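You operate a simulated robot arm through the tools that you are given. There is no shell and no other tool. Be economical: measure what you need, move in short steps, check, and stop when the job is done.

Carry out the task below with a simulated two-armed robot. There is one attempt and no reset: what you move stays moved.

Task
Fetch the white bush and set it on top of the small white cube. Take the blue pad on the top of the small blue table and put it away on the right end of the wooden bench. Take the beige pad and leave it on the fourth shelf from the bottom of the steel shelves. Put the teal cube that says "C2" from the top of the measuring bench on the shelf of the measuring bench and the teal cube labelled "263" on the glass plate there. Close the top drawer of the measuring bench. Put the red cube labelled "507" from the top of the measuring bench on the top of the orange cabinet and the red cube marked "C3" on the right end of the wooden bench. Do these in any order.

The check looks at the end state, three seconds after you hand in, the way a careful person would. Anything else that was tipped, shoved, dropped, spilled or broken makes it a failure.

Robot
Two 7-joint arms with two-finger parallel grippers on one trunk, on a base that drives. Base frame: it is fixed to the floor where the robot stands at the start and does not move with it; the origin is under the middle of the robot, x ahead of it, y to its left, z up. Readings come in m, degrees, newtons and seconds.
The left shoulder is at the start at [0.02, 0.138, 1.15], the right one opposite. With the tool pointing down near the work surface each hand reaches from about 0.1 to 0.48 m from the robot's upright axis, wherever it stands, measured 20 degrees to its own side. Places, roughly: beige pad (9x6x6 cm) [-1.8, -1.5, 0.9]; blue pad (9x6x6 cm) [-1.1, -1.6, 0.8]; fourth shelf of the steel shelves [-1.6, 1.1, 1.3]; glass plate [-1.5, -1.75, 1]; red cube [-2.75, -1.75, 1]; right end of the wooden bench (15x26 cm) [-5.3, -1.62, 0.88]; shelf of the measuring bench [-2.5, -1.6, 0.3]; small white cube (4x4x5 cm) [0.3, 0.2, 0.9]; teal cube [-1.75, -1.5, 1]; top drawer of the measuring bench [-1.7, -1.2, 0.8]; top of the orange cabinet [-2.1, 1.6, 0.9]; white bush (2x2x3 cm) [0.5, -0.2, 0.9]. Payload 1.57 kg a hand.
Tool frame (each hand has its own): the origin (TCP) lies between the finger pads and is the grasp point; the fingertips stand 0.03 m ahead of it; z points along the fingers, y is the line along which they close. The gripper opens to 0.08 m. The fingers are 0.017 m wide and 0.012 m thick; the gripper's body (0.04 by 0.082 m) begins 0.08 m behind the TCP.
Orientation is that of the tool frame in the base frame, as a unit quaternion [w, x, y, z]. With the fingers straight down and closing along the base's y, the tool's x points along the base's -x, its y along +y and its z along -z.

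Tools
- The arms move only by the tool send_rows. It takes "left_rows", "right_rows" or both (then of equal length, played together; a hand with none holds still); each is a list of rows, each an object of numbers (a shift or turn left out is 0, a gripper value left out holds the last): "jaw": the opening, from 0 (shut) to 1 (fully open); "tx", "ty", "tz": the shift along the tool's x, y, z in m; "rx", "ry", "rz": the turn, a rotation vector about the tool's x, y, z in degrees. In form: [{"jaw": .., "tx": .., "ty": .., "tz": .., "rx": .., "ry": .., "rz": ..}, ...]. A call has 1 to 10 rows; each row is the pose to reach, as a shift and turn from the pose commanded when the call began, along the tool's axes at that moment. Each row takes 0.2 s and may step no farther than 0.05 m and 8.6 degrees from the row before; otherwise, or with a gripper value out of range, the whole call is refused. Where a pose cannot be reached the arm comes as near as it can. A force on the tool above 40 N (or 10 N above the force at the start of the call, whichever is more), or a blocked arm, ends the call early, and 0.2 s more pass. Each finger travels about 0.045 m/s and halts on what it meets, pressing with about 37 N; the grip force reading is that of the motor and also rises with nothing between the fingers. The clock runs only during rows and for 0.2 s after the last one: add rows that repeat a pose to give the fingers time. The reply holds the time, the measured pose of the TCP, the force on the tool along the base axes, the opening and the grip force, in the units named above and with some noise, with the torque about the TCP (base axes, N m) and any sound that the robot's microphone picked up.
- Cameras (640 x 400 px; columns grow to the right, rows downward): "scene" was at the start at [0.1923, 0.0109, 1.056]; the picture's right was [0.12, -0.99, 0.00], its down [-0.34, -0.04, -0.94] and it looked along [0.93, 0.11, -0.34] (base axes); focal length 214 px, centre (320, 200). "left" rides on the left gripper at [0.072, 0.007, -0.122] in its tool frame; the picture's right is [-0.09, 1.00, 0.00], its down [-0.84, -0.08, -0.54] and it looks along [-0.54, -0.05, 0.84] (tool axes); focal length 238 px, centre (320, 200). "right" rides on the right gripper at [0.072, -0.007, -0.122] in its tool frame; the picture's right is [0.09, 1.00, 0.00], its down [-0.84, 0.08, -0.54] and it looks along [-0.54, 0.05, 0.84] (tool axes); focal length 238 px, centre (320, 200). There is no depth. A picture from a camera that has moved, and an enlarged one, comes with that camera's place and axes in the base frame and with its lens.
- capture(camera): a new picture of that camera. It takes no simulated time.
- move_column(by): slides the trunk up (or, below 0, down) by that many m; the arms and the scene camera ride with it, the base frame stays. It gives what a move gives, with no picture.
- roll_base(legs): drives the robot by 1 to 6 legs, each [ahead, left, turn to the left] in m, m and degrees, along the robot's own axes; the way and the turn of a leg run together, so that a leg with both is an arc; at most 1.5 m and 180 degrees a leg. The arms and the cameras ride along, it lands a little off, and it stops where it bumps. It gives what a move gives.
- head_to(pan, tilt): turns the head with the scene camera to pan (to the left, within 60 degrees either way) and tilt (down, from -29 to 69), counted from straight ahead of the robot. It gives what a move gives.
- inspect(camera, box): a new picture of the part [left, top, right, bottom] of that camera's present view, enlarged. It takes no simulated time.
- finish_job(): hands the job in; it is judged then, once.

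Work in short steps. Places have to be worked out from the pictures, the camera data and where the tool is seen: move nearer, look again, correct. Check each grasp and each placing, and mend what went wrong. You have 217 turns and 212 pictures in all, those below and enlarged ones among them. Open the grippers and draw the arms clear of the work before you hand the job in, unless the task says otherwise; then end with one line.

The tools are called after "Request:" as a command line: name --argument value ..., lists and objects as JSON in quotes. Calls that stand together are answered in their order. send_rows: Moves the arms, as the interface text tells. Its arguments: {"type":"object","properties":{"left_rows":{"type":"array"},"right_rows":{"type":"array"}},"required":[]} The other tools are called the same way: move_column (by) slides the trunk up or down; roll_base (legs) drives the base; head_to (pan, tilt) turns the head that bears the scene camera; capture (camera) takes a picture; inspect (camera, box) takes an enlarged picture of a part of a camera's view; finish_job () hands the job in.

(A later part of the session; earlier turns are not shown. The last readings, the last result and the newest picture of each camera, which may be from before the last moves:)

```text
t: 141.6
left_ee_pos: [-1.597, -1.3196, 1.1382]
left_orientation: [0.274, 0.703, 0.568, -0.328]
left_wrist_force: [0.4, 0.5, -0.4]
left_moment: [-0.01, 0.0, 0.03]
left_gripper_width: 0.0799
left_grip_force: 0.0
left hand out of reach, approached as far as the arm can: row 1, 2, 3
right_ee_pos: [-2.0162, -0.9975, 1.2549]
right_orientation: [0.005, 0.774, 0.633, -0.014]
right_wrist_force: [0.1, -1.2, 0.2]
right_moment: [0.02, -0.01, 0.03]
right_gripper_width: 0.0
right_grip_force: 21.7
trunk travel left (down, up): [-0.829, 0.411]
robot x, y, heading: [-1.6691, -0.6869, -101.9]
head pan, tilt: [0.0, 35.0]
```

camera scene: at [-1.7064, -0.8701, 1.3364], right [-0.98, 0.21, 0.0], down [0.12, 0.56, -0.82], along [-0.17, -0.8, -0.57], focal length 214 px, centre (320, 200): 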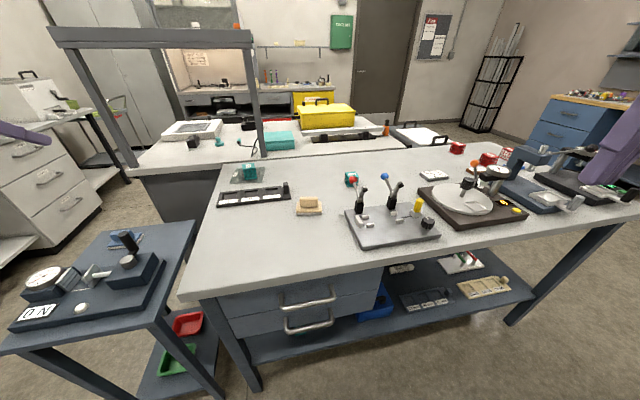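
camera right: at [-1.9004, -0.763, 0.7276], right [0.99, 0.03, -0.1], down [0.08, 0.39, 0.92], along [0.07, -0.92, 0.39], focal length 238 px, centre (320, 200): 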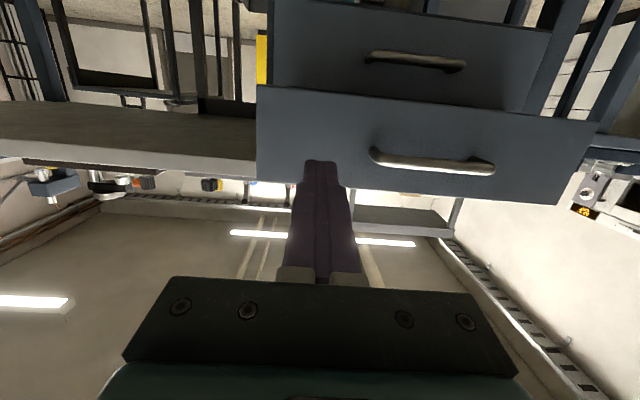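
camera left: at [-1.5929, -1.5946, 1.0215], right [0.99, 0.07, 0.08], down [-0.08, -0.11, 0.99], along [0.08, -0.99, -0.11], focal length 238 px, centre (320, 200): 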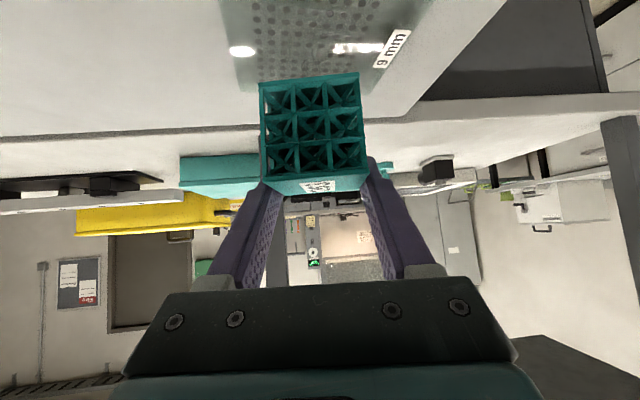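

It behaves as if the elbow is locked straight. I'll command a pose well inside the reach (back 0.18 and down 0.08) to let it fold.

Request:
send_rows --left_rows '[{"tx": 0.038, "tz": -0.02}, {"tx": 0.076, "tz": -0.04}, {"tx": 0.114, "tz": -0.06}, {"tx": 0.15, "tz": -0.08}, {"tx": 0.176, "tz": -0.09}, {"tx": 0.176, "tz": -0.09}]'

Request:
capture --camera "scene"

```text
t: 143.0
left_ee_pos: [-1.5763, -1.2079, 0.9794]
left_orientation: [0.277, 0.705, 0.566, -0.326]
left_wrist_force: [-0.1, -0.1, -0.7]
left_moment: [0.0, 0.03, 0.0]
left_gripper_width: 0.0801
left_grip_force: 0.2
left hand out of reach, approached as far as the arm can: row 1, 2, 3, 4, 5, 6
right_ee_pos: [-2.0153, -0.9963, 1.2547]
right_orientation: [0.006, 0.774, 0.633, -0.014]
right_wrist_force: [-0.6, -1.3, -0.3]
right_moment: [-0.01, -0.02, 0.01]
right_gripper_width: 0.0
right_grip_force: 21.0
trunk travel left (down, up): [-0.829, 0.411]
robot x, y, heading: [-1.6711, -0.6834, -102.0]
head pan, tilt: [0.0, 35.0]
```

```text
129 pictures are left
camera scene: at [-1.7065, -0.87, 1.3364], right [-0.98, 0.21, 0.0], down [0.12, 0.56, -0.82], along [-0.17, -0.8, -0.57], focal length 214 px, centre (320, 200)
```

scene: 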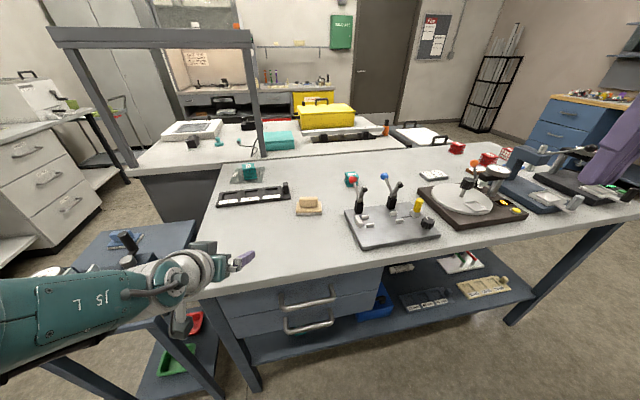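

The arm is stuck nearly straight. Raise the trunk for clearance, then try turning the hand back to pointing down, which should force the elbow to bend.

Request:
move_column --by 0.2

Request:
send_rows --left_rows '[{"ry": 8}, {"ry": 16}, {"ry": 24}, {"ry": 32}, {"ry": 40}, {"ry": 48}, {"ry": 50.7}, {"ry": 50.7}]'

```text
t: 145.2
left_ee_pos: [-1.5754, -1.2089, 1.1801]
left_orientation: [0.275, 0.702, 0.569, -0.327]
left_wrist_force: [-0.3, -0.1, 0.8]
left_moment: [0.01, -0.01, 0.02]
left_gripper_width: 0.0799
left_grip_force: 0.0
right_ee_pos: [-2.0153, -0.9956, 1.4553]
right_orientation: [0.006, 0.774, 0.632, -0.013]
right_wrist_force: [-0.1, 0.3, 0.2]
right_moment: [0.01, 0.01, 0.0]
right_gripper_width: 0.0
right_grip_force: 21.4
trunk travel left (down, up): [-1.029, 0.211]
robot x, y, heading: [-1.6681, -0.6839, -102.0]
head pan, tilt: [0.0, 35.0]
```

```text
t: 147.0
left_ee_pos: [-1.5138, -1.1539, 1.2276]
left_orientation: [0.001, 0.781, 0.625, -0.006]
left_wrist_force: [-0.2, 0.9, 0.0]
left_moment: [0.01, -0.03, -0.01]
left_gripper_width: 0.0802
left_grip_force: 0.2
left hand out of reach, approached as far as the arm can: row 1, 2, 3, 4, 5, 6, 7, 8
right_ee_pos: [-2.0164, -0.9957, 1.4556]
right_orientation: [0.006, 0.774, 0.633, -0.014]
right_wrist_force: [-0.3, 0.1, -0.6]
right_moment: [0.04, 0.01, 0.0]
right_gripper_width: 0.0001
right_grip_force: 21.2
trunk travel left (down, up): [-1.029, 0.211]
robot x, y, heading: [-1.6688, -0.6876, -101.8]
head pan, tilt: [0.0, 35.0]
```

Pointing down now. Command it back toward the body and up.

Request:
send_rows --left_rows '[{"tx": 0.03, "tz": -0.03}, {"tx": 0.06, "tz": -0.06}, {"tx": 0.09, "tz": -0.09}, {"tx": 0.1, "tz": -0.13}, {"tx": 0.1, "tz": -0.17}, {"tx": 0.1, "tz": -0.21}, {"tx": 0.1, "tz": -0.21}]'

Request:
capture --camera "left"

```text
t: 148.6
left_ee_pos: [-1.5011, -1.2068, 1.4292]
left_orientation: [0.004, 0.775, 0.632, 0.006]
left_wrist_force: [1.0, 0.3, 0.0]
left_moment: [-0.04, 0.0, 0.03]
left_gripper_width: 0.0802
left_grip_force: 0.1
left hand out of reach, approached as far as the arm can: row 1, 2, 3, 4, 5, 6, 7
right_ee_pos: [-2.0149, -0.9955, 1.4549]
right_orientation: [0.005, 0.774, 0.632, -0.013]
right_wrist_force: [1.0, -0.3, -0.2]
right_moment: [-0.01, 0.04, -0.01]
right_gripper_width: 0.0001
right_grip_force: 21.4
trunk travel left (down, up): [-1.029, 0.211]
robot x, y, heading: [-1.6688, -0.6907, -101.8]
head pan, tilt: [0.0, 35.0]
```

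```text
128 pictures are left
camera left: at [-1.4817, -1.1374, 1.5512], right [0.96, -0.29, 0.01], down [-0.25, -0.81, 0.54], along [-0.15, -0.52, -0.84], focal length 238 px, centre (320, 200)
```

left: 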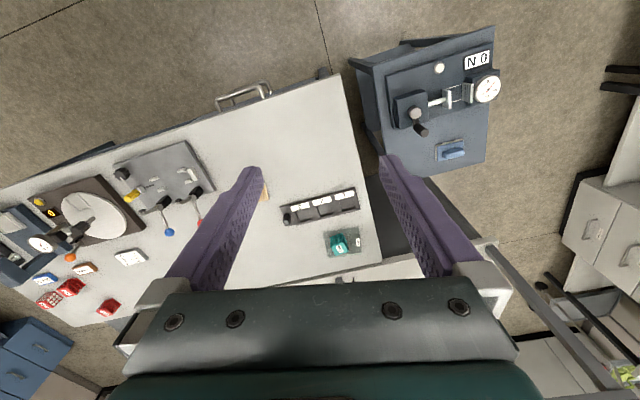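

Still straight. The right arm earlier recovered once commanded well inside with a sideways move, so try sideways inward.

Request:
send_rows --left_rows '[{"ty": -0.04, "tz": 0.03}, {"ty": -0.08, "tz": 0.06}, {"ty": -0.12, "tz": 0.06}, {"ty": -0.16, "tz": 0.06}, {"ty": -0.16, "tz": 0.06}, {"ty": -0.12, "tz": 0.06}, {"ty": -0.08, "tz": 0.06}, {"ty": -0.04, "tz": 0.06}, {"ty": 0.0, "tz": 0.06}, {"ty": 0.0, "tz": 0.06}]'

```text
t: 150.8
left_ee_pos: [-1.5188, -1.2024, 1.3951]
left_orientation: [0.0, 0.783, 0.622, 0.001]
left_wrist_force: [0.4, 0.3, -0.3]
left_moment: [-0.02, 0.02, 0.0]
left_gripper_width: 0.0801
left_grip_force: 0.0
left hand out of reach, approached as far as the arm can: row 1, 2, 3, 4, 5, 6, 7, 8, 9, 10
right_ee_pos: [-2.0162, -0.9956, 1.4547]
right_orientation: [0.005, 0.774, 0.633, -0.014]
right_wrist_force: [0.0, -0.7, -0.5]
right_moment: [-0.01, -0.01, 0.0]
right_gripper_width: 0.0
right_grip_force: 21.0
trunk travel left (down, up): [-1.029, 0.211]
robot x, y, heading: [-1.6682, -0.6884, -101.7]
head pan, tilt: [0.0, 35.0]
```

Try adding hand rotation (backward tilt like the start pose) with the command inside.

Request:
send_rows --left_rows '[{"ry": 7, "rz": 0, "tx": 0.02}, {"ry": 14, "tx": 0.04}, {"ry": 21, "tx": 0.06}, {"ry": 28, "tx": 0.06}, {"ry": 35, "tx": 0.06}, {"ry": 35, "tx": 0.06, "ty": -0.04}, {"ry": 35, "tx": 0.06, "ty": -0.08}, {"ry": 28, "tx": 0.06, "ty": -0.08}, {"ry": 21, "tx": 0.06, "ty": -0.08}, {"ry": 21, "tx": 0.06, "ty": -0.08}]'

```text
t: 153.0
left_ee_pos: [-1.5106, -1.1255, 1.3933]
left_orientation: [-0.118, 0.775, 0.604, 0.142]
left_wrist_force: [0.1, -0.6, -1.0]
left_moment: [0.0, -0.01, 0.01]
left_gripper_width: 0.08
left_grip_force: 0.1
left hand out of reach, approached as far as the arm can: row 1, 2, 3, 4, 5, 6, 7, 8, 9, 10
right_ee_pos: [-2.0159, -0.9975, 1.4554]
right_orientation: [0.005, 0.774, 0.633, -0.013]
right_wrist_force: [0.5, -0.1, 0.3]
right_moment: [0.02, 0.0, 0.0]
right_gripper_width: 0.0002
right_grip_force: 21.6
trunk travel left (down, up): [-1.029, 0.211]
robot x, y, heading: [-1.6654, -0.6882, -102.1]
head pan, tilt: [0.0, 35.0]
```

Try returning to the arm's original start posture relative to the shoulder.

Request:
send_rows --left_rows '[{"tx": -0.02, "ty": 0.01, "tz": -0.035}, {"tx": -0.045, "ty": 0.02, "tz": -0.07}, {"tx": -0.07, "ty": 0.03, "tz": -0.105}, {"tx": -0.095, "ty": 0.04, "tz": -0.144}, {"tx": -0.095, "ty": 0.04, "tz": -0.144}]'

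Request:
capture --camera "scene"

```text
t: 154.2
left_ee_pos: [-1.4809, -1.1315, 1.4708]
left_orientation: [-0.116, 0.759, 0.623, 0.15]
left_wrist_force: [0.0, 0.3, 0.2]
left_moment: [0.0, -0.03, -0.01]
left_gripper_width: 0.0801
left_grip_force: 0.0
left hand out of reach, approached as far as the arm can: row 1, 2, 3, 4, 5
right_ee_pos: [-2.0155, -0.997, 1.4551]
right_orientation: [0.006, 0.774, 0.632, -0.014]
right_wrist_force: [-0.5, 0.0, -0.3]
right_moment: [-0.01, -0.03, -0.03]
right_gripper_width: 0.0001
right_grip_force: 21.1
trunk travel left (down, up): [-1.029, 0.211]
robot x, y, heading: [-1.6668, -0.6864, -101.9]
head pan, tilt: [0.0, 35.0]
```

```text
127 pictures are left
camera scene: at [-1.7065, -0.8701, 1.5364], right [-0.98, 0.21, 0.0], down [0.12, 0.56, -0.82], along [-0.17, -0.8, -0.57], focal length 214 px, centre (320, 200)
```

scene: 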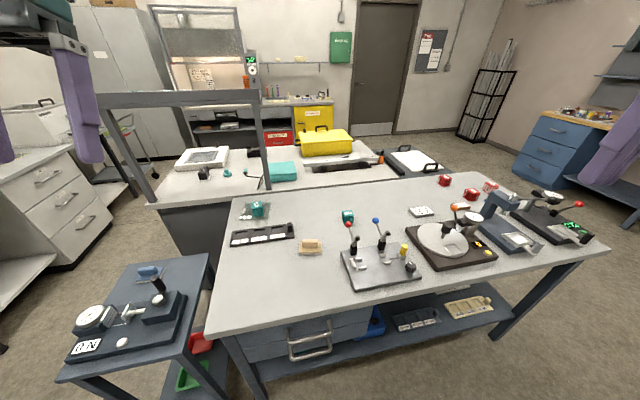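

Still locked. A force stop resets the commanded pose to the measured one (that freed the right arm earlier), so I'll gently press the closed fingertips on an empty spot of the bench top. Move there first.

Request:
roll_base --legs '[[0.17, -0.12, 0]]'

Request:
send_rows --left_rows '[{"jaw": 0}, {"jaw": 0}, {"jaw": 0}, {"jaw": 0}, {"jaw": 0}]'

Request:
move_column --by -0.4

Request:
capture --camera "scene"

Request:
capture --camera "left"

```text
t: 155.8
left_ee_pos: [-1.6365, -1.2726, 1.4711]
left_orientation: [-0.114, 0.761, 0.62, 0.151]
left_wrist_force: [-0.1, -0.9, 0.7]
left_moment: [0.06, 0.03, 0.02]
left_gripper_width: 0.0799
left_grip_force: 0.1
right_ee_pos: [-2.17, -1.1354, 1.4546]
right_orientation: [0.005, 0.775, 0.631, -0.013]
right_wrist_force: [0.0, -0.9, 0.3]
right_moment: [0.03, -0.03, 0.01]
right_gripper_width: 0.0001
right_grip_force: 21.3
trunk travel left (down, up): [-1.029, 0.211]
robot x, y, heading: [-1.8186, -0.8251, -102.1]
head pan, tilt: [0.0, 35.0]
```

```text
t: 157.0
left_ee_pos: [-1.6353, -1.2723, 1.4705]
left_orientation: [-0.114, 0.761, 0.62, 0.151]
left_wrist_force: [-0.1, 0.4, 1.2]
left_moment: [-0.01, 0.0, 0.0]
left_gripper_width: 0.0
left_grip_force: 14.6
right_ee_pos: [-2.1688, -1.1346, 1.4545]
right_orientation: [0.006, 0.775, 0.632, -0.013]
right_wrist_force: [-0.9, -0.4, 0.4]
right_moment: [0.03, -0.04, -0.01]
right_gripper_width: 0.0002
right_grip_force: 21.1
trunk travel left (down, up): [-1.029, 0.211]
robot x, y, heading: [-1.8207, -0.8283, -102.1]
head pan, tilt: [0.0, 35.0]
```

```text
t: 160.8
left_ee_pos: [-1.6365, -1.273, 1.0701]
left_orientation: [-0.114, 0.761, 0.62, 0.152]
left_wrist_force: [-0.4, 0.5, 0.9]
left_moment: [-0.03, -0.01, 0.02]
left_gripper_width: 0.0001
left_grip_force: 21.8
right_ee_pos: [-2.1709, -1.135, 1.0555]
right_orientation: [0.005, 0.776, 0.631, -0.014]
right_wrist_force: [-0.1, -0.8, -0.5]
right_moment: [0.01, -0.03, 0.02]
right_gripper_width: 0.0
right_grip_force: 20.9
trunk travel left (down, up): [-0.629, 0.611]
robot x, y, heading: [-1.8213, -0.8257, -102.2]
head pan, tilt: [0.0, 35.0]
```

```text
126 pictures are left
camera scene: at [-1.8596, -1.0092, 1.1364], right [-0.98, 0.21, 0.0], down [0.12, 0.56, -0.82], along [-0.17, -0.8, -0.57], focal length 214 px, centre (320, 200)
```

scene: 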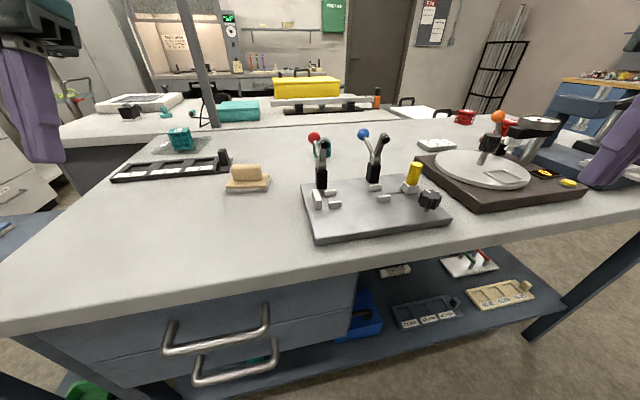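

```text
125 pictures are left
camera left: at [-1.6266, -1.2523, 1.21], right [0.96, -0.29, -0.02], down [-0.28, -0.94, 0.19], along [-0.07, -0.18, -0.98], focal length 238 px, centre (320, 200)
```

left: 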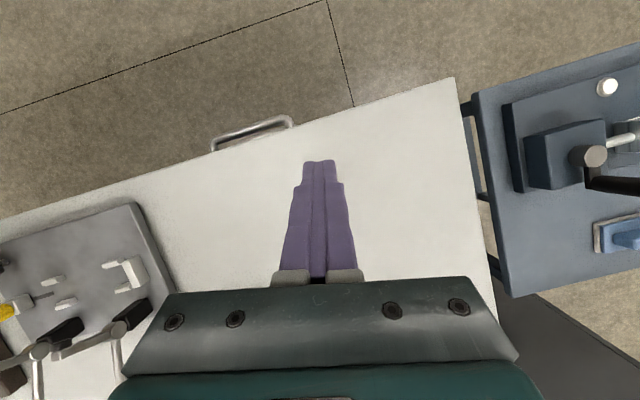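

Fingertips are over an empty bench area. Lower 0.13, then press down with small rows until the force limit trips.

Request:
move_column --by -0.13

Request:
send_rows --left_rows '[{"tz": 0.015, "tx": -0.006}, {"tz": 0.03, "tx": -0.012}, {"tz": 0.045, "tx": -0.018}, {"tz": 0.06, "tx": -0.024}, {"tz": 0.075, "tx": -0.03}, {"tz": 0.09, "tx": -0.036}, {"tz": 0.105, "tx": -0.042}]'

```text
t: 162.4
left_ee_pos: [-1.6354, -1.2713, 0.9399]
left_orientation: [-0.115, 0.761, 0.621, 0.15]
left_wrist_force: [-0.2, 0.7, -0.2]
left_moment: [-0.01, 0.02, 0.01]
left_gripper_width: 0.0
left_grip_force: 21.1
right_ee_pos: [-2.1702, -1.1344, 0.9246]
right_orientation: [0.006, 0.775, 0.631, -0.014]
right_wrist_force: [0.4, -0.4, 0.7]
right_moment: [0.0, 0.01, 0.0]
right_gripper_width: 0.0
right_grip_force: 21.3
trunk travel left (down, up): [-0.499, 0.741]
robot x, y, heading: [-1.8193, -0.8259, -102.3]
head pan, tilt: [0.0, 35.0]
```

```text
t: 163.1
left_ee_pos: [-1.6353, -1.2714, 0.9118]
left_orientation: [-0.115, 0.762, 0.619, 0.151]
left_wrist_force: [1.2, -0.1, 10.3]
left_moment: [0.01, -0.01, 0.0]
left_gripper_width: 0.0
left_grip_force: 21.4
right_ee_pos: [-2.168, -1.136, 0.9263]
right_orientation: [0.006, 0.775, 0.632, -0.012]
right_wrist_force: [-0.6, 1.3, 0.2]
right_moment: [0.02, 0.02, 0.01]
right_gripper_width: 0.0003
right_grip_force: 21.2
trunk travel left (down, up): [-0.499, 0.741]
robot x, y, heading: [-1.821, -0.8284, -102.2]
head pan, tilt: [0.0, 35.0]
stopped in row 3 (left hand): the force on the tool passed its limit at 63 N (the readings are from after the stop); the commanded pose is now the measured one
```

The command is now reset and no out-of-reach flag appeared. Lift and pull back to test.

Request:
send_rows --left_rows '[{"tz": -0.04, "tx": 0.016}, {"tz": -0.06, "tx": 0.05}, {"tz": -0.07, "tx": 0.09}, {"tz": -0.08, "tx": 0.12}, {"tz": -0.08, "tx": 0.12}]'

```text
t: 164.3
left_ee_pos: [-1.6207, -1.2633, 0.9708]
left_orientation: [-0.127, 0.761, 0.613, 0.168]
left_wrist_force: [0.0, -0.4, -0.5]
left_moment: [-0.02, 0.0, 0.01]
left_gripper_width: 0.0
left_grip_force: 20.9
left hand out of reach, approached as far as the arm can: row 1, 2, 3, 4, 5
right_ee_pos: [-2.1702, -1.1337, 0.9248]
right_orientation: [0.005, 0.775, 0.632, -0.014]
right_wrist_force: [-0.5, 0.3, -0.4]
right_moment: [0.03, -0.02, 0.04]
right_gripper_width: 0.0
right_grip_force: 20.5
trunk travel left (down, up): [-0.499, 0.741]
robot x, y, heading: [-1.8179, -0.8259, -102.3]
head pan, tilt: [0.0, 35.0]
```

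Command it still deeper inside (about 0.27 m wrist distance), where the right arm had snapped free.

Request:
send_rows --left_rows '[{"tx": 0.045}, {"tx": 0.09}, {"tx": 0.135}, {"tx": 0.165, "ty": -0.03}, {"tx": 0.165, "ty": -0.07}, {"tx": 0.165, "ty": -0.11}, {"tx": 0.165, "ty": -0.11}]'

```text
t: 165.9
left_ee_pos: [-1.641, -1.2695, 0.9725]
left_orientation: [-0.116, 0.762, 0.619, 0.149]
left_wrist_force: [-0.8, 0.3, 0.6]
left_moment: [-0.01, 0.01, 0.01]
left_gripper_width: 0.0
left_grip_force: 21.9
left hand out of reach, approached as far as the arm can: row 1, 2, 3, 4, 5, 6, 7
right_ee_pos: [-2.1688, -1.1345, 0.9245]
right_orientation: [0.006, 0.776, 0.631, -0.014]
right_wrist_force: [-0.4, 0.4, 0.6]
right_moment: [0.0, -0.03, 0.0]
right_gripper_width: 0.0
right_grip_force: 21.3
trunk travel left (down, up): [-0.499, 0.741]
robot x, y, heading: [-1.8201, -0.8278, -102.3]
head pan, tilt: [0.0, 35.0]
```

Another idea: demand a hand tilt beyond the wrist's limit, so the elbow must bend. Raise the trunk for clearance and tilt the hand strongly backward.

Request:
move_column --by 0.25

Request:
send_rows --left_rows '[{"ry": 8}, {"ry": 16}, {"ry": 24}, {"ry": 32}, {"ry": 40}, {"ry": 48}, {"ry": 56}, {"ry": 64}, {"ry": 64}]'

Request:
capture --camera "scene"

```text
t: 168.5
left_ee_pos: [-1.6416, -1.2695, 1.2215]
left_orientation: [-0.116, 0.761, 0.62, 0.15]
left_wrist_force: [0.2, -0.3, 1.0]
left_moment: [0.02, 0.0, 0.03]
left_gripper_width: 0.0
left_grip_force: 21.0
right_ee_pos: [-2.1688, -1.1349, 1.1756]
right_orientation: [0.005, 0.775, 0.632, -0.014]
right_wrist_force: [0.5, 0.1, -0.2]
right_moment: [-0.01, -0.02, -0.01]
right_gripper_width: 0.0002
right_grip_force: 21.8
trunk travel left (down, up): [-0.749, 0.491]
robot x, y, heading: [-1.819, -0.825, -102.2]
head pan, tilt: [0.0, 35.0]
```

```text
t: 170.5
left_ee_pos: [-1.5395, -1.0667, 1.0833]
left_orientation: [-0.404, 0.641, 0.462, 0.46]
left_wrist_force: [-0.3, 0.0, 0.0]
left_moment: [0.0, 0.01, 0.02]
left_gripper_width: 0.0003
left_grip_force: 20.8
left hand out of reach, approached as far as the arm can: row 1, 2, 3, 4, 5, 6, 7, 8, 9
right_ee_pos: [-2.1702, -1.1332, 1.1757]
right_orientation: [0.006, 0.776, 0.631, -0.013]
right_wrist_force: [0.6, -0.2, 0.1]
right_moment: [0.01, 0.02, 0.02]
right_gripper_width: 0.0002
right_grip_force: 21.0
trunk travel left (down, up): [-0.749, 0.491]
robot x, y, heading: [-1.8171, -0.8225, -102.1]
head pan, tilt: [0.0, 35.0]
```

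```text
124 pictures are left
camera scene: at [-1.8597, -1.0091, 1.2565], right [-0.98, 0.21, 0.0], down [0.12, 0.56, -0.82], along [-0.17, -0.8, -0.57], focal length 214 px, centre (320, 200)
```

scene: 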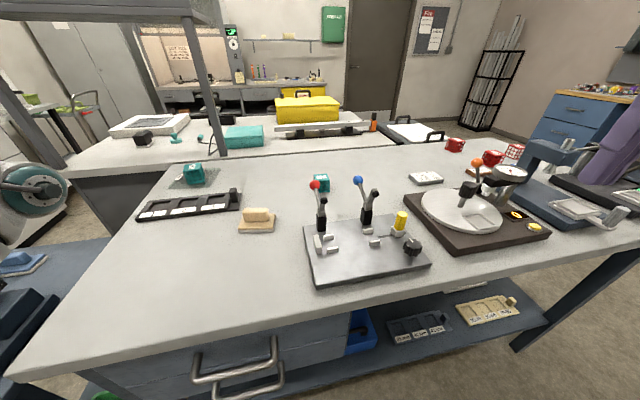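

Tilt further, beyond what a straight arm can provide.

Request:
send_rows --left_rows '[{"ry": 8}, {"ry": 16}, {"ry": 24}, {"ry": 32}, {"ry": 40}, {"ry": 48}, {"ry": 48}, {"ry": 48}]'

Request:
capture --camera "left"

```text
t: 172.3
left_ee_pos: [-1.4752, -0.8421, 1.0706]
left_orientation: [-0.566, 0.431, 0.26, 0.653]
left_wrist_force: [-0.7, -0.2, 0.4]
left_moment: [0.04, 0.0, 0.02]
left_gripper_width: 0.0001
left_grip_force: 21.3
left hand out of reach, approached as far as the arm can: row 1, 2, 3, 4, 5, 6, 7, 8
right_ee_pos: [-2.1704, -1.1349, 1.176]
right_orientation: [0.005, 0.776, 0.631, -0.014]
right_wrist_force: [-0.7, 0.5, 0.6]
right_moment: [0.01, -0.01, 0.0]
right_gripper_width: 0.0003
right_grip_force: 21.3
trunk travel left (down, up): [-0.749, 0.491]
robot x, y, heading: [-1.8223, -0.8274, -102.1]
head pan, tilt: [0.0, 35.0]
```

```text
123 pictures are left
camera left: at [-1.5004, -0.9815, 1.07], right [0.96, -0.18, -0.23], down [-0.23, 0.0, -0.97], along [0.17, 0.98, -0.04], focal length 238 px, centre (320, 200)
```

left: 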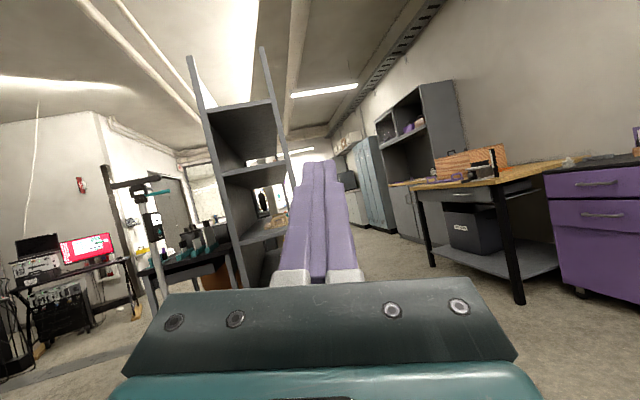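

The left arm stays locked straight but is parked compactly at the robot's side. I'll carry out the rest with the right arm, keeping it within its reach. Pitch the right hand forward 48°, jaws open.

Request:
send_rows --right_rows '[{"jaw": 1, "tx": -0.02, "ty": 0.015, "ry": -7}, {"tx": -0.04, "ty": 0.03, "ry": -14}, {"tx": -0.06, "ty": 0.045, "ry": -21}, {"tx": -0.08, "ty": 0.06, "ry": -28}, {"tx": -0.1, "ty": 0.075, "ry": -35}, {"tx": -0.12, "ty": 0.09, "ry": -42}, {"tx": -0.14, "ty": 0.1, "ry": -48}, {"tx": -0.14, "ty": 0.1, "ry": -48}]'

Request:
capture --camera "scene"

```text
t: 174.1
left_ee_pos: [-1.4763, -0.8426, 1.0699]
left_orientation: [-0.566, 0.431, 0.259, 0.653]
left_wrist_force: [0.2, -1.7, 0.5]
left_moment: [-0.03, -0.04, 0.03]
left_gripper_width: 0.0001
left_grip_force: 21.4
right_ee_pos: [-2.1114, -1.2908, 1.1815]
right_orientation: [0.257, 0.704, 0.57, -0.337]
right_wrist_force: [-0.3, -0.3, -0.8]
right_moment: [0.0, 0.0, 0.03]
right_gripper_width: 0.08
right_grip_force: 0.0
trunk travel left (down, up): [-0.749, 0.491]
robot x, y, heading: [-1.8187, -0.829, -102.0]
head pan, tilt: [0.0, 35.0]
```

```text
122 pictures are left
camera scene: at [-1.8597, -1.009, 1.2564], right [-0.98, 0.21, 0.0], down [0.12, 0.56, -0.82], along [-0.17, -0.8, -0.57], focal length 214 px, centre (320, 200)
```

scene: 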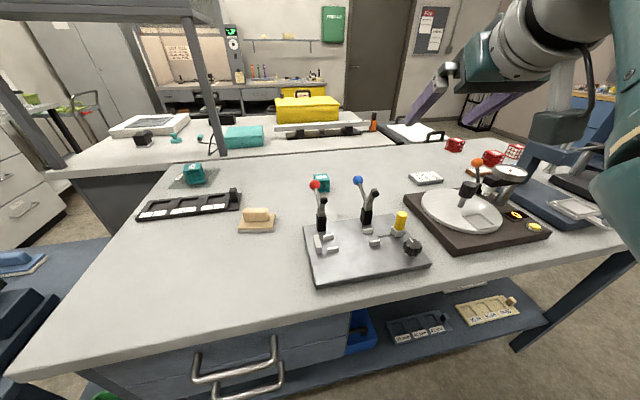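

Reachable with no flags. Inspect the beige pad to refine its place and yaw.

Request:
inspect --camera "scene" --box '[210, 190, 306, 250]'

```text
6.67 times, centred on (258, 220) of scene
camera zoom: at [-1.8597, -1.009, 1.2564], right [-0.98, 0.21, 0.0], down [0.12, 0.56, -0.82], along [-0.17, -0.8, -0.57], focal length 1430 px, centre (733, 67)
```

zoom: 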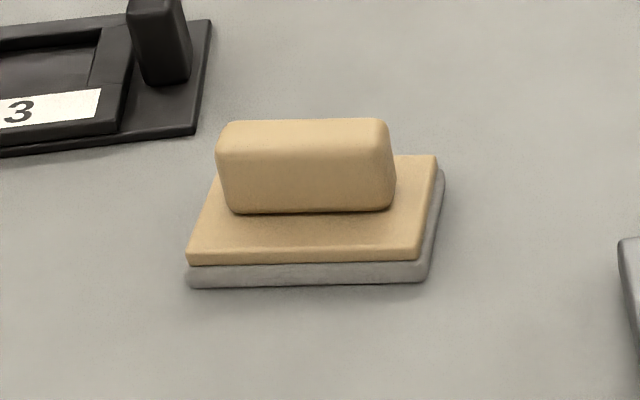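

Beige handle centre ≈ (-1.791, -1.459), top z ≈ 0.93, handle 6.1 cm long. Position the hand in front of and above it.

Request:
send_rows --right_rows '[{"tx": -0.013, "ty": 0.03, "tz": 0.015}, {"tx": -0.026, "ty": 0.06, "tz": 0.031}, {"tx": -0.0384, "ty": 0.09, "tz": 0.046}, {"tx": -0.0384, "ty": 0.09, "tz": 0.046}]'

Request:
roll_base --legs '[[-0.036, 0.224, 2]]'

Request:
move_column --by -0.17

Request:
capture --camera "right"

Request:
capture --camera "scene"

```text
t: 175.1
left_ee_pos: [-1.4747, -0.8438, 1.0698]
left_orientation: [-0.566, 0.432, 0.261, 0.653]
left_wrist_force: [-0.2, -0.6, -0.1]
left_moment: [0.02, -0.01, 0.02]
left_gripper_width: 0.0001
left_grip_force: 21.1
right_ee_pos: [-2.0247, -1.3682, 1.1739]
right_orientation: [0.26, 0.704, 0.573, -0.329]
right_wrist_force: [0.6, 0.9, 0.2]
right_moment: [0.01, -0.04, -0.02]
right_gripper_width: 0.08
right_grip_force: 0.1
trunk travel left (down, up): [-0.749, 0.491]
robot x, y, heading: [-1.8181, -0.8247, -102.0]
head pan, tilt: [0.0, 35.0]
```

```text
t: 176.8
left_ee_pos: [-1.2497, -0.8391, 1.0696]
left_orientation: [-0.577, 0.427, 0.267, 0.643]
left_wrist_force: [0.4, -1.0, 0.0]
left_moment: [-0.01, 0.01, -0.01]
left_gripper_width: 0.0
left_grip_force: 21.2
right_ee_pos: [-1.7813, -1.3841, 1.1748]
right_orientation: [0.265, 0.694, 0.585, -0.325]
right_wrist_force: [-0.1, -0.4, -1.0]
right_moment: [-0.03, -0.02, 0.01]
right_gripper_width: 0.08
right_grip_force: 0.0
trunk travel left (down, up): [-0.749, 0.491]
robot x, y, heading: [-1.5921, -0.8318, -100.1]
head pan, tilt: [0.0, 35.0]
```

```text
t: 178.7
left_ee_pos: [-1.2496, -0.839, 0.9004]
left_orientation: [-0.577, 0.426, 0.267, 0.643]
left_wrist_force: [1.3, 0.1, 0.1]
left_moment: [0.0, -0.02, 0.0]
left_gripper_width: 0.0002
left_grip_force: 21.3
right_ee_pos: [-1.7828, -1.3842, 1.0045]
right_orientation: [0.265, 0.694, 0.585, -0.325]
right_wrist_force: [1.2, 0.2, 0.7]
right_moment: [-0.02, 0.05, 0.0]
right_gripper_width: 0.0802
right_grip_force: 0.1
trunk travel left (down, up): [-0.579, 0.661]
robot x, y, heading: [-1.593, -0.8352, -100.2]
head pan, tilt: [0.0, 35.0]
```

```text
120 pictures are left
camera right: at [-1.7647, -1.2458, 1.0296], right [0.99, -0.12, -0.08], down [0.07, -0.14, 0.99], along [-0.13, -0.98, -0.13], focal length 238 px, centre (320, 200)
```

right: 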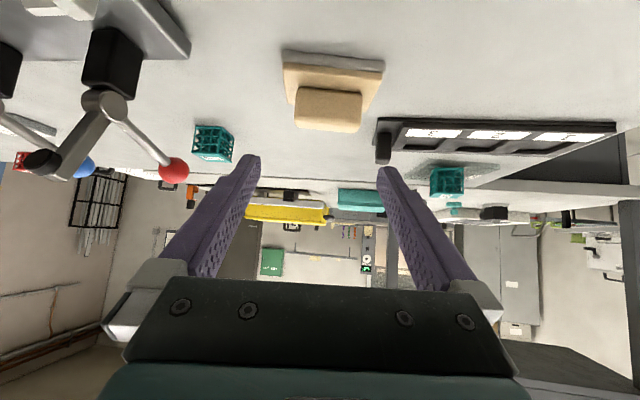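

```text
119 pictures are left
camera scene: at [-1.6264, -1.0189, 1.0873], right [-0.99, 0.15, 0.0], down [0.08, 0.56, -0.82], along [-0.12, -0.82, -0.57], focal length 214 px, centre (320, 200)
```

scene: 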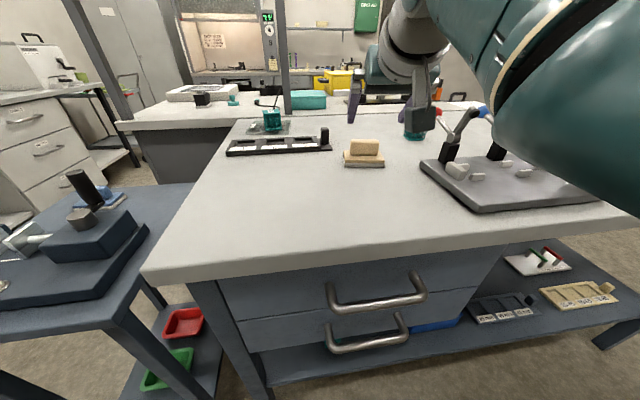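

Clear of the clamp's red ball. Drive ahead 0.065 at this height so the fingers hover over the handle, then check alignment.

Request:
roll_base --legs '[[0.065, 0.002, 0]]'

Request:
move_column --by -0.035

Request:
capture --camera "right"

```text
t: 179.7
left_ee_pos: [-1.2596, -0.9039, 0.8993]
left_orientation: [-0.576, 0.427, 0.267, 0.644]
left_wrist_force: [0.2, -0.2, 0.6]
left_moment: [0.0, 0.04, 0.0]
left_gripper_width: 0.0
left_grip_force: 21.6
right_ee_pos: [-1.793, -1.4463, 1.006]
right_orientation: [0.266, 0.694, 0.585, -0.325]
right_wrist_force: [0.0, -0.3, 0.2]
right_moment: [0.03, -0.01, -0.01]
right_gripper_width: 0.0799
right_grip_force: 0.1
trunk travel left (down, up): [-0.579, 0.661]
robot x, y, heading: [-1.6042, -0.8951, -100.5]
head pan, tilt: [0.0, 35.0]
```

```text
t: 180.5
left_ee_pos: [-1.2593, -0.9045, 0.865]
left_orientation: [-0.577, 0.427, 0.267, 0.643]
left_wrist_force: [0.4, 0.7, -0.7]
left_moment: [-0.01, 0.01, -0.01]
left_gripper_width: 0.0001
left_grip_force: 21.0
right_ee_pos: [-1.7939, -1.4472, 0.9701]
right_orientation: [0.265, 0.694, 0.584, -0.326]
right_wrist_force: [0.2, 0.7, 0.8]
right_moment: [0.01, -0.02, 0.01]
right_gripper_width: 0.0799
right_grip_force: 0.1
trunk travel left (down, up): [-0.544, 0.696]
robot x, y, heading: [-1.6045, -0.898, -100.4]
head pan, tilt: [0.0, 35.0]
```

```text
118 pictures are left
camera right: at [-1.7755, -1.3091, 0.9944], right [0.99, -0.12, -0.08], down [0.07, -0.14, 0.99], along [-0.13, -0.98, -0.13], focal length 238 px, centre (320, 200)
```

right: 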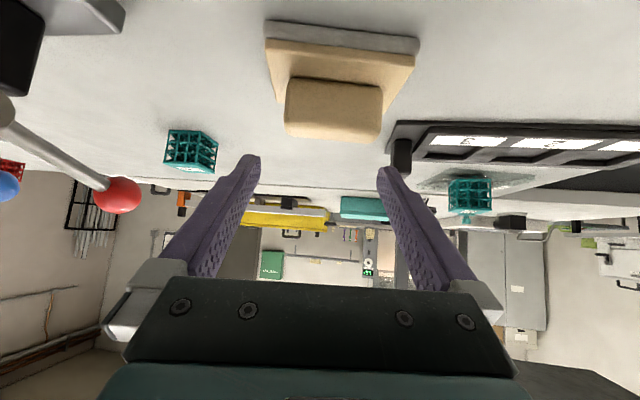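

Handle is about 5 mm to the left of the hand's centreline. Correct and lower 0.04.

Request:
send_rows --right_rows '[{"ty": 0.005}, {"ty": 0.005}]'

Request:
move_column --by -0.025

Request:
capture --camera "right"

Request:
inspect --camera "scene" --box '[300, 90, 460, 190]'

```text
t: 181.1
left_ee_pos: [-1.2614, -0.902, 0.8644]
left_orientation: [-0.575, 0.428, 0.266, 0.644]
left_wrist_force: [0.5, 0.7, 0.3]
left_moment: [0.03, -0.03, 0.01]
left_gripper_width: 0.0003
left_grip_force: 21.6
right_ee_pos: [-1.7901, -1.448, 0.9683]
right_orientation: [0.263, 0.696, 0.583, -0.327]
right_wrist_force: [-0.1, 0.2, 0.0]
right_moment: [0.02, 0.0, 0.01]
right_gripper_width: 0.0802
right_grip_force: 0.1
trunk travel left (down, up): [-0.544, 0.696]
robot x, y, heading: [-1.6035, -0.8971, -100.3]
head pan, tilt: [0.0, 35.0]
```

```text
t: 181.8
left_ee_pos: [-1.2595, -0.9024, 0.8391]
left_orientation: [-0.576, 0.427, 0.267, 0.644]
left_wrist_force: [0.0, -0.2, 0.3]
left_moment: [-0.01, -0.03, 0.01]
left_gripper_width: 0.0001
left_grip_force: 21.3
right_ee_pos: [-1.7902, -1.4466, 0.9435]
right_orientation: [0.263, 0.696, 0.583, -0.327]
right_wrist_force: [-0.2, -0.4, -0.4]
right_moment: [-0.01, 0.0, -0.02]
right_gripper_width: 0.08
right_grip_force: 0.0
trunk travel left (down, up): [-0.519, 0.721]
robot x, y, heading: [-1.6041, -0.8943, -100.3]
head pan, tilt: [0.0, 35.0]
```

```text
117 pictures are left
camera right: at [-1.772, -1.3093, 0.969], right [0.99, -0.12, -0.09], down [0.07, -0.14, 0.99], along [-0.13, -0.98, -0.13], focal length 238 px, centre (320, 200)
```

right: 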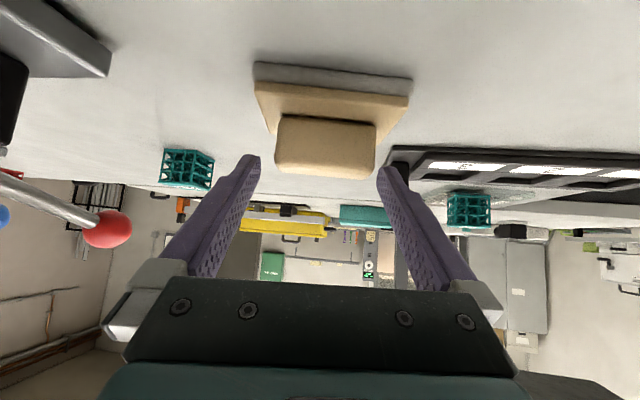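

```text
4.00 times, centred on (380, 140) of scene
camera zoom: at [-1.6367, -1.082, 1.0262], right [-0.99, 0.16, 0.0], down [0.09, 0.57, -0.82], along [-0.13, -0.81, -0.58], focal length 858 px, centre (80, 440)
```

zoom: 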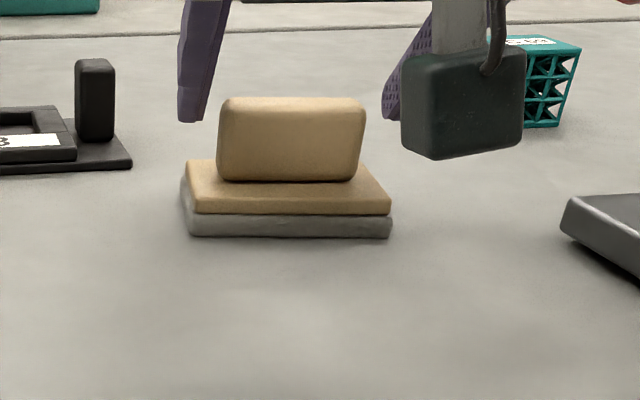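

Good alignment. Lower 0.016 more and close on the handle ends.

Request:
move_column --by -0.016

Request:
send_rows --right_rows '[{"jaw": 0.5}, {"jaw": 0}, {"jaw": 0}, {"jaw": 0}]'

Request:
capture --camera "right"

Request:
inspect --camera "scene" --box '[300, 90, 460, 190]'

```text
t: 182.4
left_ee_pos: [-1.2597, -0.9043, 0.8245]
left_orientation: [-0.576, 0.427, 0.267, 0.644]
left_wrist_force: [0.5, -0.2, -0.3]
left_moment: [0.03, -0.02, -0.03]
left_gripper_width: 0.0
left_grip_force: 21.3
right_ee_pos: [-1.7911, -1.447, 0.9275]
right_orientation: [0.263, 0.696, 0.583, -0.327]
right_wrist_force: [-0.6, 0.4, 1.2]
right_moment: [0.01, 0.03, 0.03]
right_gripper_width: 0.08
right_grip_force: 0.1
trunk travel left (down, up): [-0.503, 0.737]
robot x, y, heading: [-1.6035, -0.8953, -100.6]
head pan, tilt: [0.0, 35.0]
```

```text
t: 183.4
left_ee_pos: [-1.259, -0.9026, 0.8242]
left_orientation: [-0.576, 0.427, 0.266, 0.644]
left_wrist_force: [-0.2, -0.9, -0.1]
left_moment: [-0.01, -0.02, -0.03]
left_gripper_width: 0.0
left_grip_force: 21.4
right_ee_pos: [-1.7915, -1.4477, 0.9288]
right_orientation: [0.262, 0.696, 0.583, -0.327]
right_wrist_force: [-0.9, 0.5, 1.2]
right_moment: [-0.02, -0.07, 0.02]
right_gripper_width: 0.0619
right_grip_force: 37.3
trunk travel left (down, up): [-0.503, 0.737]
robot x, y, heading: [-1.6076, -0.8978, -100.5]
head pan, tilt: [0.0, 35.0]
```

```text
115 pictures are left
camera right: at [-1.7718, -1.3092, 0.9532], right [0.99, -0.12, -0.09], down [0.07, -0.14, 0.99], along [-0.13, -0.98, -0.13], focal length 238 px, centre (320, 200)
```

right: 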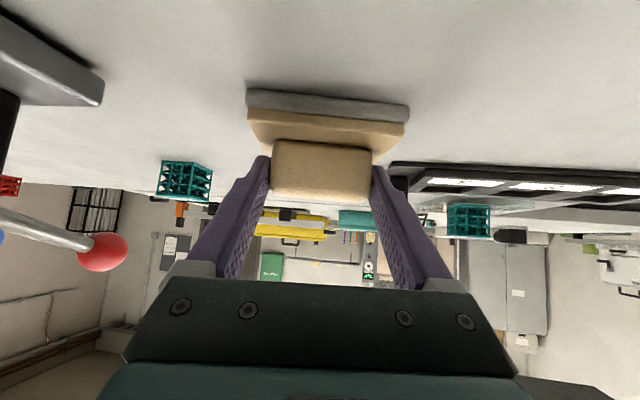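

```text
4.00 times, centred on (380, 140) of scene
camera zoom: at [-1.6364, -1.0819, 1.01], right [-0.99, 0.15, 0.0], down [0.09, 0.57, -0.82], along [-0.12, -0.81, -0.58], focal length 858 px, centre (80, 440)
```

zoom: 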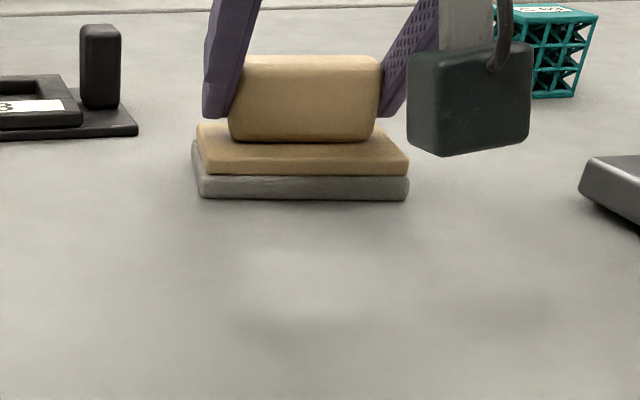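

The beige pad is held by its handle. Lift, back off, and turn around to face the steel shelves (+y).

Request:
move_column --by 0.25

Request:
roll_base --legs '[[-0.5, 0, 0], [0, 0, -170]]'

Request:
head_to --pan 0 --tilt 10

Request:
capture --camera "scene"

Request:
capture --camera "right"

```text
t: 186.0
left_ee_pos: [-1.2587, -0.9036, 1.0744]
left_orientation: [-0.576, 0.427, 0.267, 0.644]
left_wrist_force: [-0.2, -0.2, 0.9]
left_moment: [-0.01, 0.02, 0.0]
left_gripper_width: 0.0
left_grip_force: 21.1
right_ee_pos: [-1.7905, -1.4472, 1.1773]
right_orientation: [0.264, 0.695, 0.584, -0.326]
right_wrist_force: [-0.1, -0.2, -1.3]
right_moment: [-0.03, 0.02, 0.01]
right_gripper_width: 0.0622
right_grip_force: 37.4
trunk travel left (down, up): [-0.753, 0.487]
robot x, y, heading: [-1.6029, -0.8952, -100.5]
head pan, tilt: [0.0, 35.0]
```

```text
t: 195.8
left_ee_pos: [-1.8584, -0.485, 1.0737]
left_orientation: [0.572, 0.315, -0.393, 0.647]
left_wrist_force: [0.0, 0.9, 0.0]
left_moment: [-0.01, 0.01, 0.01]
left_gripper_width: 0.0001
left_grip_force: 21.3
right_ee_pos: [-1.4695, 0.1668, 1.1793]
right_orientation: [-0.293, 0.661, -0.622, -0.3]
right_wrist_force: [0.0, -1.0, 0.5]
right_moment: [-0.04, 0.0, -0.02]
right_gripper_width: 0.0617
right_grip_force: 36.9
trunk travel left (down, up): [-0.753, 0.487]
robot x, y, heading: [-1.5232, -0.4096, 93.1]
head pan, tilt: [0.0, 35.0]
```

```text
t: 196.7
left_ee_pos: [-1.8577, -0.4851, 1.0737]
left_orientation: [0.571, 0.315, -0.393, 0.648]
left_wrist_force: [0.7, 0.3, -0.6]
left_moment: [-0.02, -0.01, 0.0]
left_gripper_width: 0.0001
left_grip_force: 21.7
right_ee_pos: [-1.4713, 0.1678, 1.1779]
right_orientation: [-0.293, 0.662, -0.621, -0.301]
right_wrist_force: [0.0, 0.3, 0.0]
right_moment: [-0.01, 0.02, -0.01]
right_gripper_width: 0.062
right_grip_force: 37.2
trunk travel left (down, up): [-0.753, 0.487]
robot x, y, heading: [-1.5181, -0.4089, 93.3]
head pan, tilt: [0.0, 10.0]
```

```text
113 pictures are left
camera scene: at [-1.5318, -0.2182, 1.3004], right [1.0, 0.06, 0.0], down [0.01, -0.17, -0.98], along [-0.05, 0.98, -0.17], focal length 214 px, centre (320, 200)
```

scene: 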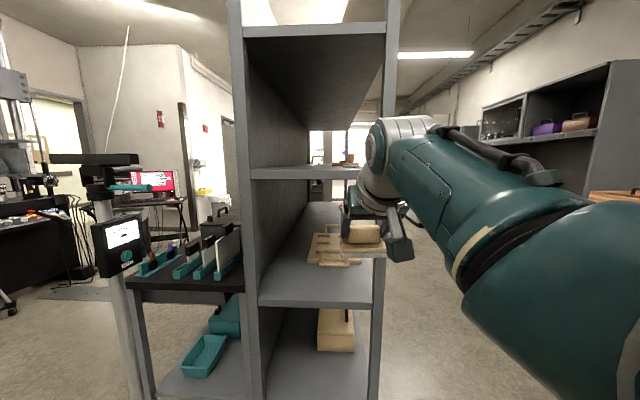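

```text
112 pictures are left
camera right: at [-1.4568, 0.0275, 1.2029], right [-0.99, -0.12, -0.08], down [-0.1, 0.12, 0.99], along [-0.1, 0.99, -0.13], focal length 238 px, centre (320, 200)
```

right: 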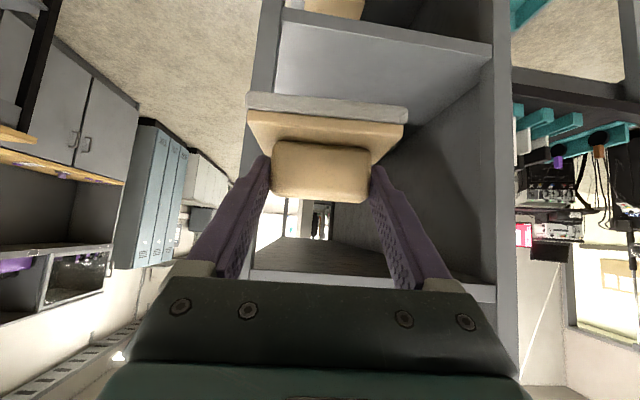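

I see the steel shelves. Tilt down to count shelf levels.

Request:
head_to --pan -5 --tilt 38

Request:
capture --camera "scene"

```text
t: 197.6
left_ee_pos: [-1.8576, -0.4854, 1.0739]
left_orientation: [0.572, 0.315, -0.393, 0.648]
left_wrist_force: [0.0, 0.6, -0.1]
left_moment: [0.01, 0.01, -0.04]
left_gripper_width: 0.0002
left_grip_force: 21.6
right_ee_pos: [-1.467, 0.1667, 1.1783]
right_orientation: [-0.295, 0.661, -0.623, -0.298]
right_wrist_force: [0.2, -1.0, -1.3]
right_moment: [-0.03, -0.04, -0.02]
right_gripper_width: 0.0617
right_grip_force: 37.2
trunk travel left (down, up): [-0.753, 0.487]
robot x, y, heading: [-1.5186, -0.4097, 93.3]
head pan, tilt: [-5.0, 38.0]
```

```text
111 pictures are left
camera scene: at [-1.5315, -0.2229, 1.2612], right [1.0, 0.06, 0.0], down [0.03, -0.57, -0.82], along [-0.05, 0.82, -0.57], focal length 214 px, centre (320, 200)
```

scene: 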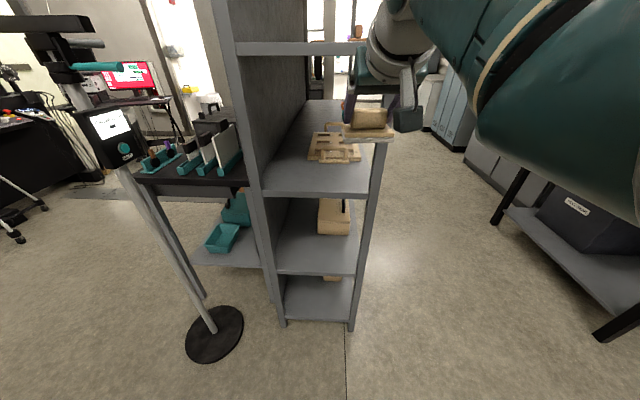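

The fourth shelf from the bottom is the one at z ≈ 1.27–1.29; rack front at y ≈ 0.35, x from -1.79 to -1.39. Raise the trunk so the pad is above that level and move sideways in front of it.

Request:
move_column --by 0.2

Request:
roll_base --legs '[[0, 0.12, -1]]'

Request:
head_to --pan -5 --tilt 20

Request:
capture --camera "scene"

Request:
capture --camera "right"

```text
t: 199.8
left_ee_pos: [-1.8594, -0.4856, 1.2733]
left_orientation: [0.571, 0.314, -0.392, 0.649]
left_wrist_force: [0.5, -0.6, 1.0]
left_moment: [0.01, 0.02, 0.01]
left_gripper_width: 0.0
left_grip_force: 21.2
right_ee_pos: [-1.4683, 0.1671, 1.3772]
right_orientation: [-0.296, 0.66, -0.623, -0.298]
right_wrist_force: [-0.1, 0.2, -1.3]
right_moment: [0.0, 0.02, 0.0]
right_gripper_width: 0.0618
right_grip_force: 37.4
trunk travel left (down, up): [-0.953, 0.287]
robot x, y, heading: [-1.5229, -0.4133, 93.3]
head pan, tilt: [-5.0, 38.0]
```

```text
t: 201.0
left_ee_pos: [-1.9779, -0.4829, 1.2742]
left_orientation: [0.578, 0.311, -0.395, 0.643]
left_wrist_force: [0.9, 0.2, -0.4]
left_moment: [0.0, 0.02, -0.03]
left_gripper_width: 0.0
left_grip_force: 21.8
right_ee_pos: [-1.5745, 0.1623, 1.3785]
right_orientation: [-0.298, 0.655, -0.629, -0.295]
right_wrist_force: [-0.3, 0.3, -0.2]
right_moment: [0.02, -0.01, -0.03]
right_gripper_width: 0.0615
right_grip_force: 36.8
trunk travel left (down, up): [-0.953, 0.287]
robot x, y, heading: [-1.6402, -0.4141, 92.0]
head pan, tilt: [-5.0, 38.0]
```

```text
t: 201.8
left_ee_pos: [-1.9785, -0.4848, 1.2735]
left_orientation: [0.578, 0.311, -0.396, 0.642]
left_wrist_force: [0.1, -0.3, -0.6]
left_moment: [-0.02, 0.01, -0.03]
left_gripper_width: 0.0001
left_grip_force: 21.5
right_ee_pos: [-1.5708, 0.1629, 1.377]
right_orientation: [-0.299, 0.654, -0.63, -0.292]
right_wrist_force: [-0.3, -0.1, -0.4]
right_moment: [-0.01, -0.02, -0.01]
right_gripper_width: 0.0618
right_grip_force: 36.6
trunk travel left (down, up): [-0.953, 0.287]
robot x, y, heading: [-1.6394, -0.4161, 92.0]
head pan, tilt: [-5.0, 20.0]
```

```text
110 pictures are left
camera scene: at [-1.6415, -0.2238, 1.4793], right [1.0, -0.02, 0.0], down [-0.01, -0.39, -0.92], along [0.02, 0.92, -0.39], focal length 214 px, centre (320, 200)
```

scene: 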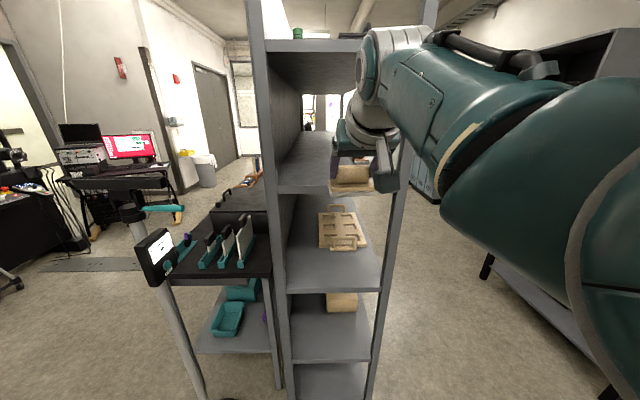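

```text
109 pictures are left
camera right: at [-1.5613, 0.0219, 1.402], right [-0.99, -0.09, -0.09], down [-0.1, 0.13, 0.99], along [-0.07, 0.99, -0.14], focal length 238 px, centre (320, 200)
```

right: 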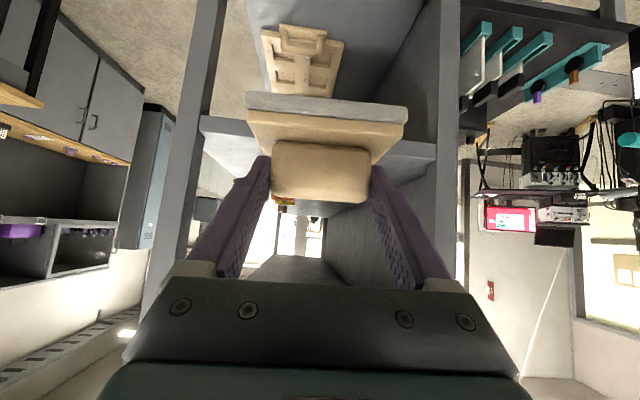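

Path is clear: pad bottom is ~5 cm above the shelf. Drive in 0.30.

Request:
roll_base --legs '[[0.3, 0, 0]]'

Request:
capture --camera "scene"

Request:
capture --camera "right"

```text
t: 203.9
left_ee_pos: [-1.9894, -0.1807, 1.274]
left_orientation: [0.577, 0.311, -0.395, 0.643]
left_wrist_force: [-0.1, -0.6, -0.5]
left_moment: [0.0, -0.03, -0.02]
left_gripper_width: 0.0
left_grip_force: 21.6
right_ee_pos: [-1.5844, 0.4664, 1.3774]
right_orientation: [-0.3, 0.654, -0.629, -0.295]
right_wrist_force: [0.2, -0.3, 0.1]
right_moment: [0.01, 0.02, -0.01]
right_gripper_width: 0.0618
right_grip_force: 37.2
trunk travel left (down, up): [-0.953, 0.287]
robot x, y, heading: [-1.6497, -0.1117, 92.0]
head pan, tilt: [-5.0, 20.0]
```

```text
108 pictures are left
camera scene: at [-1.653, 0.0805, 1.4812], right [1.0, -0.02, 0.0], down [-0.01, -0.37, -0.93], along [0.02, 0.93, -0.37], focal length 214 px, centre (320, 200)
```

scene: 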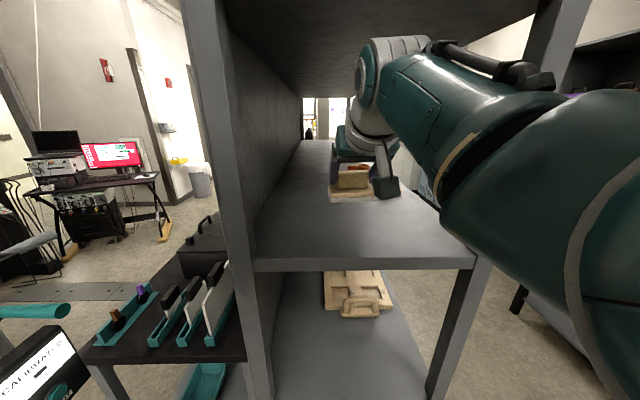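

```text
107 pictures are left
camera right: at [-1.5739, 0.326, 1.4022], right [-0.99, -0.09, -0.09], down [-0.1, 0.13, 0.99], along [-0.08, 0.99, -0.14], focal length 238 px, centre (320, 200)
```

right: 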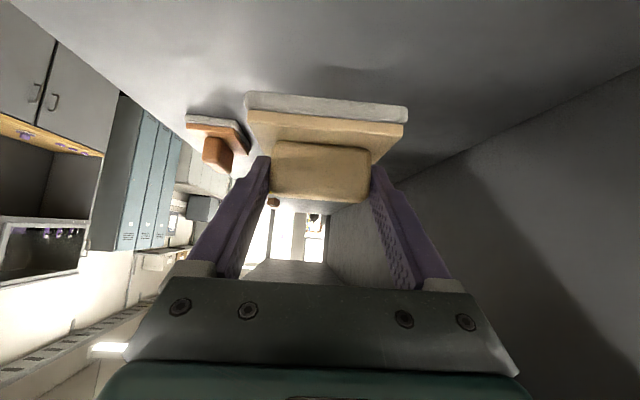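

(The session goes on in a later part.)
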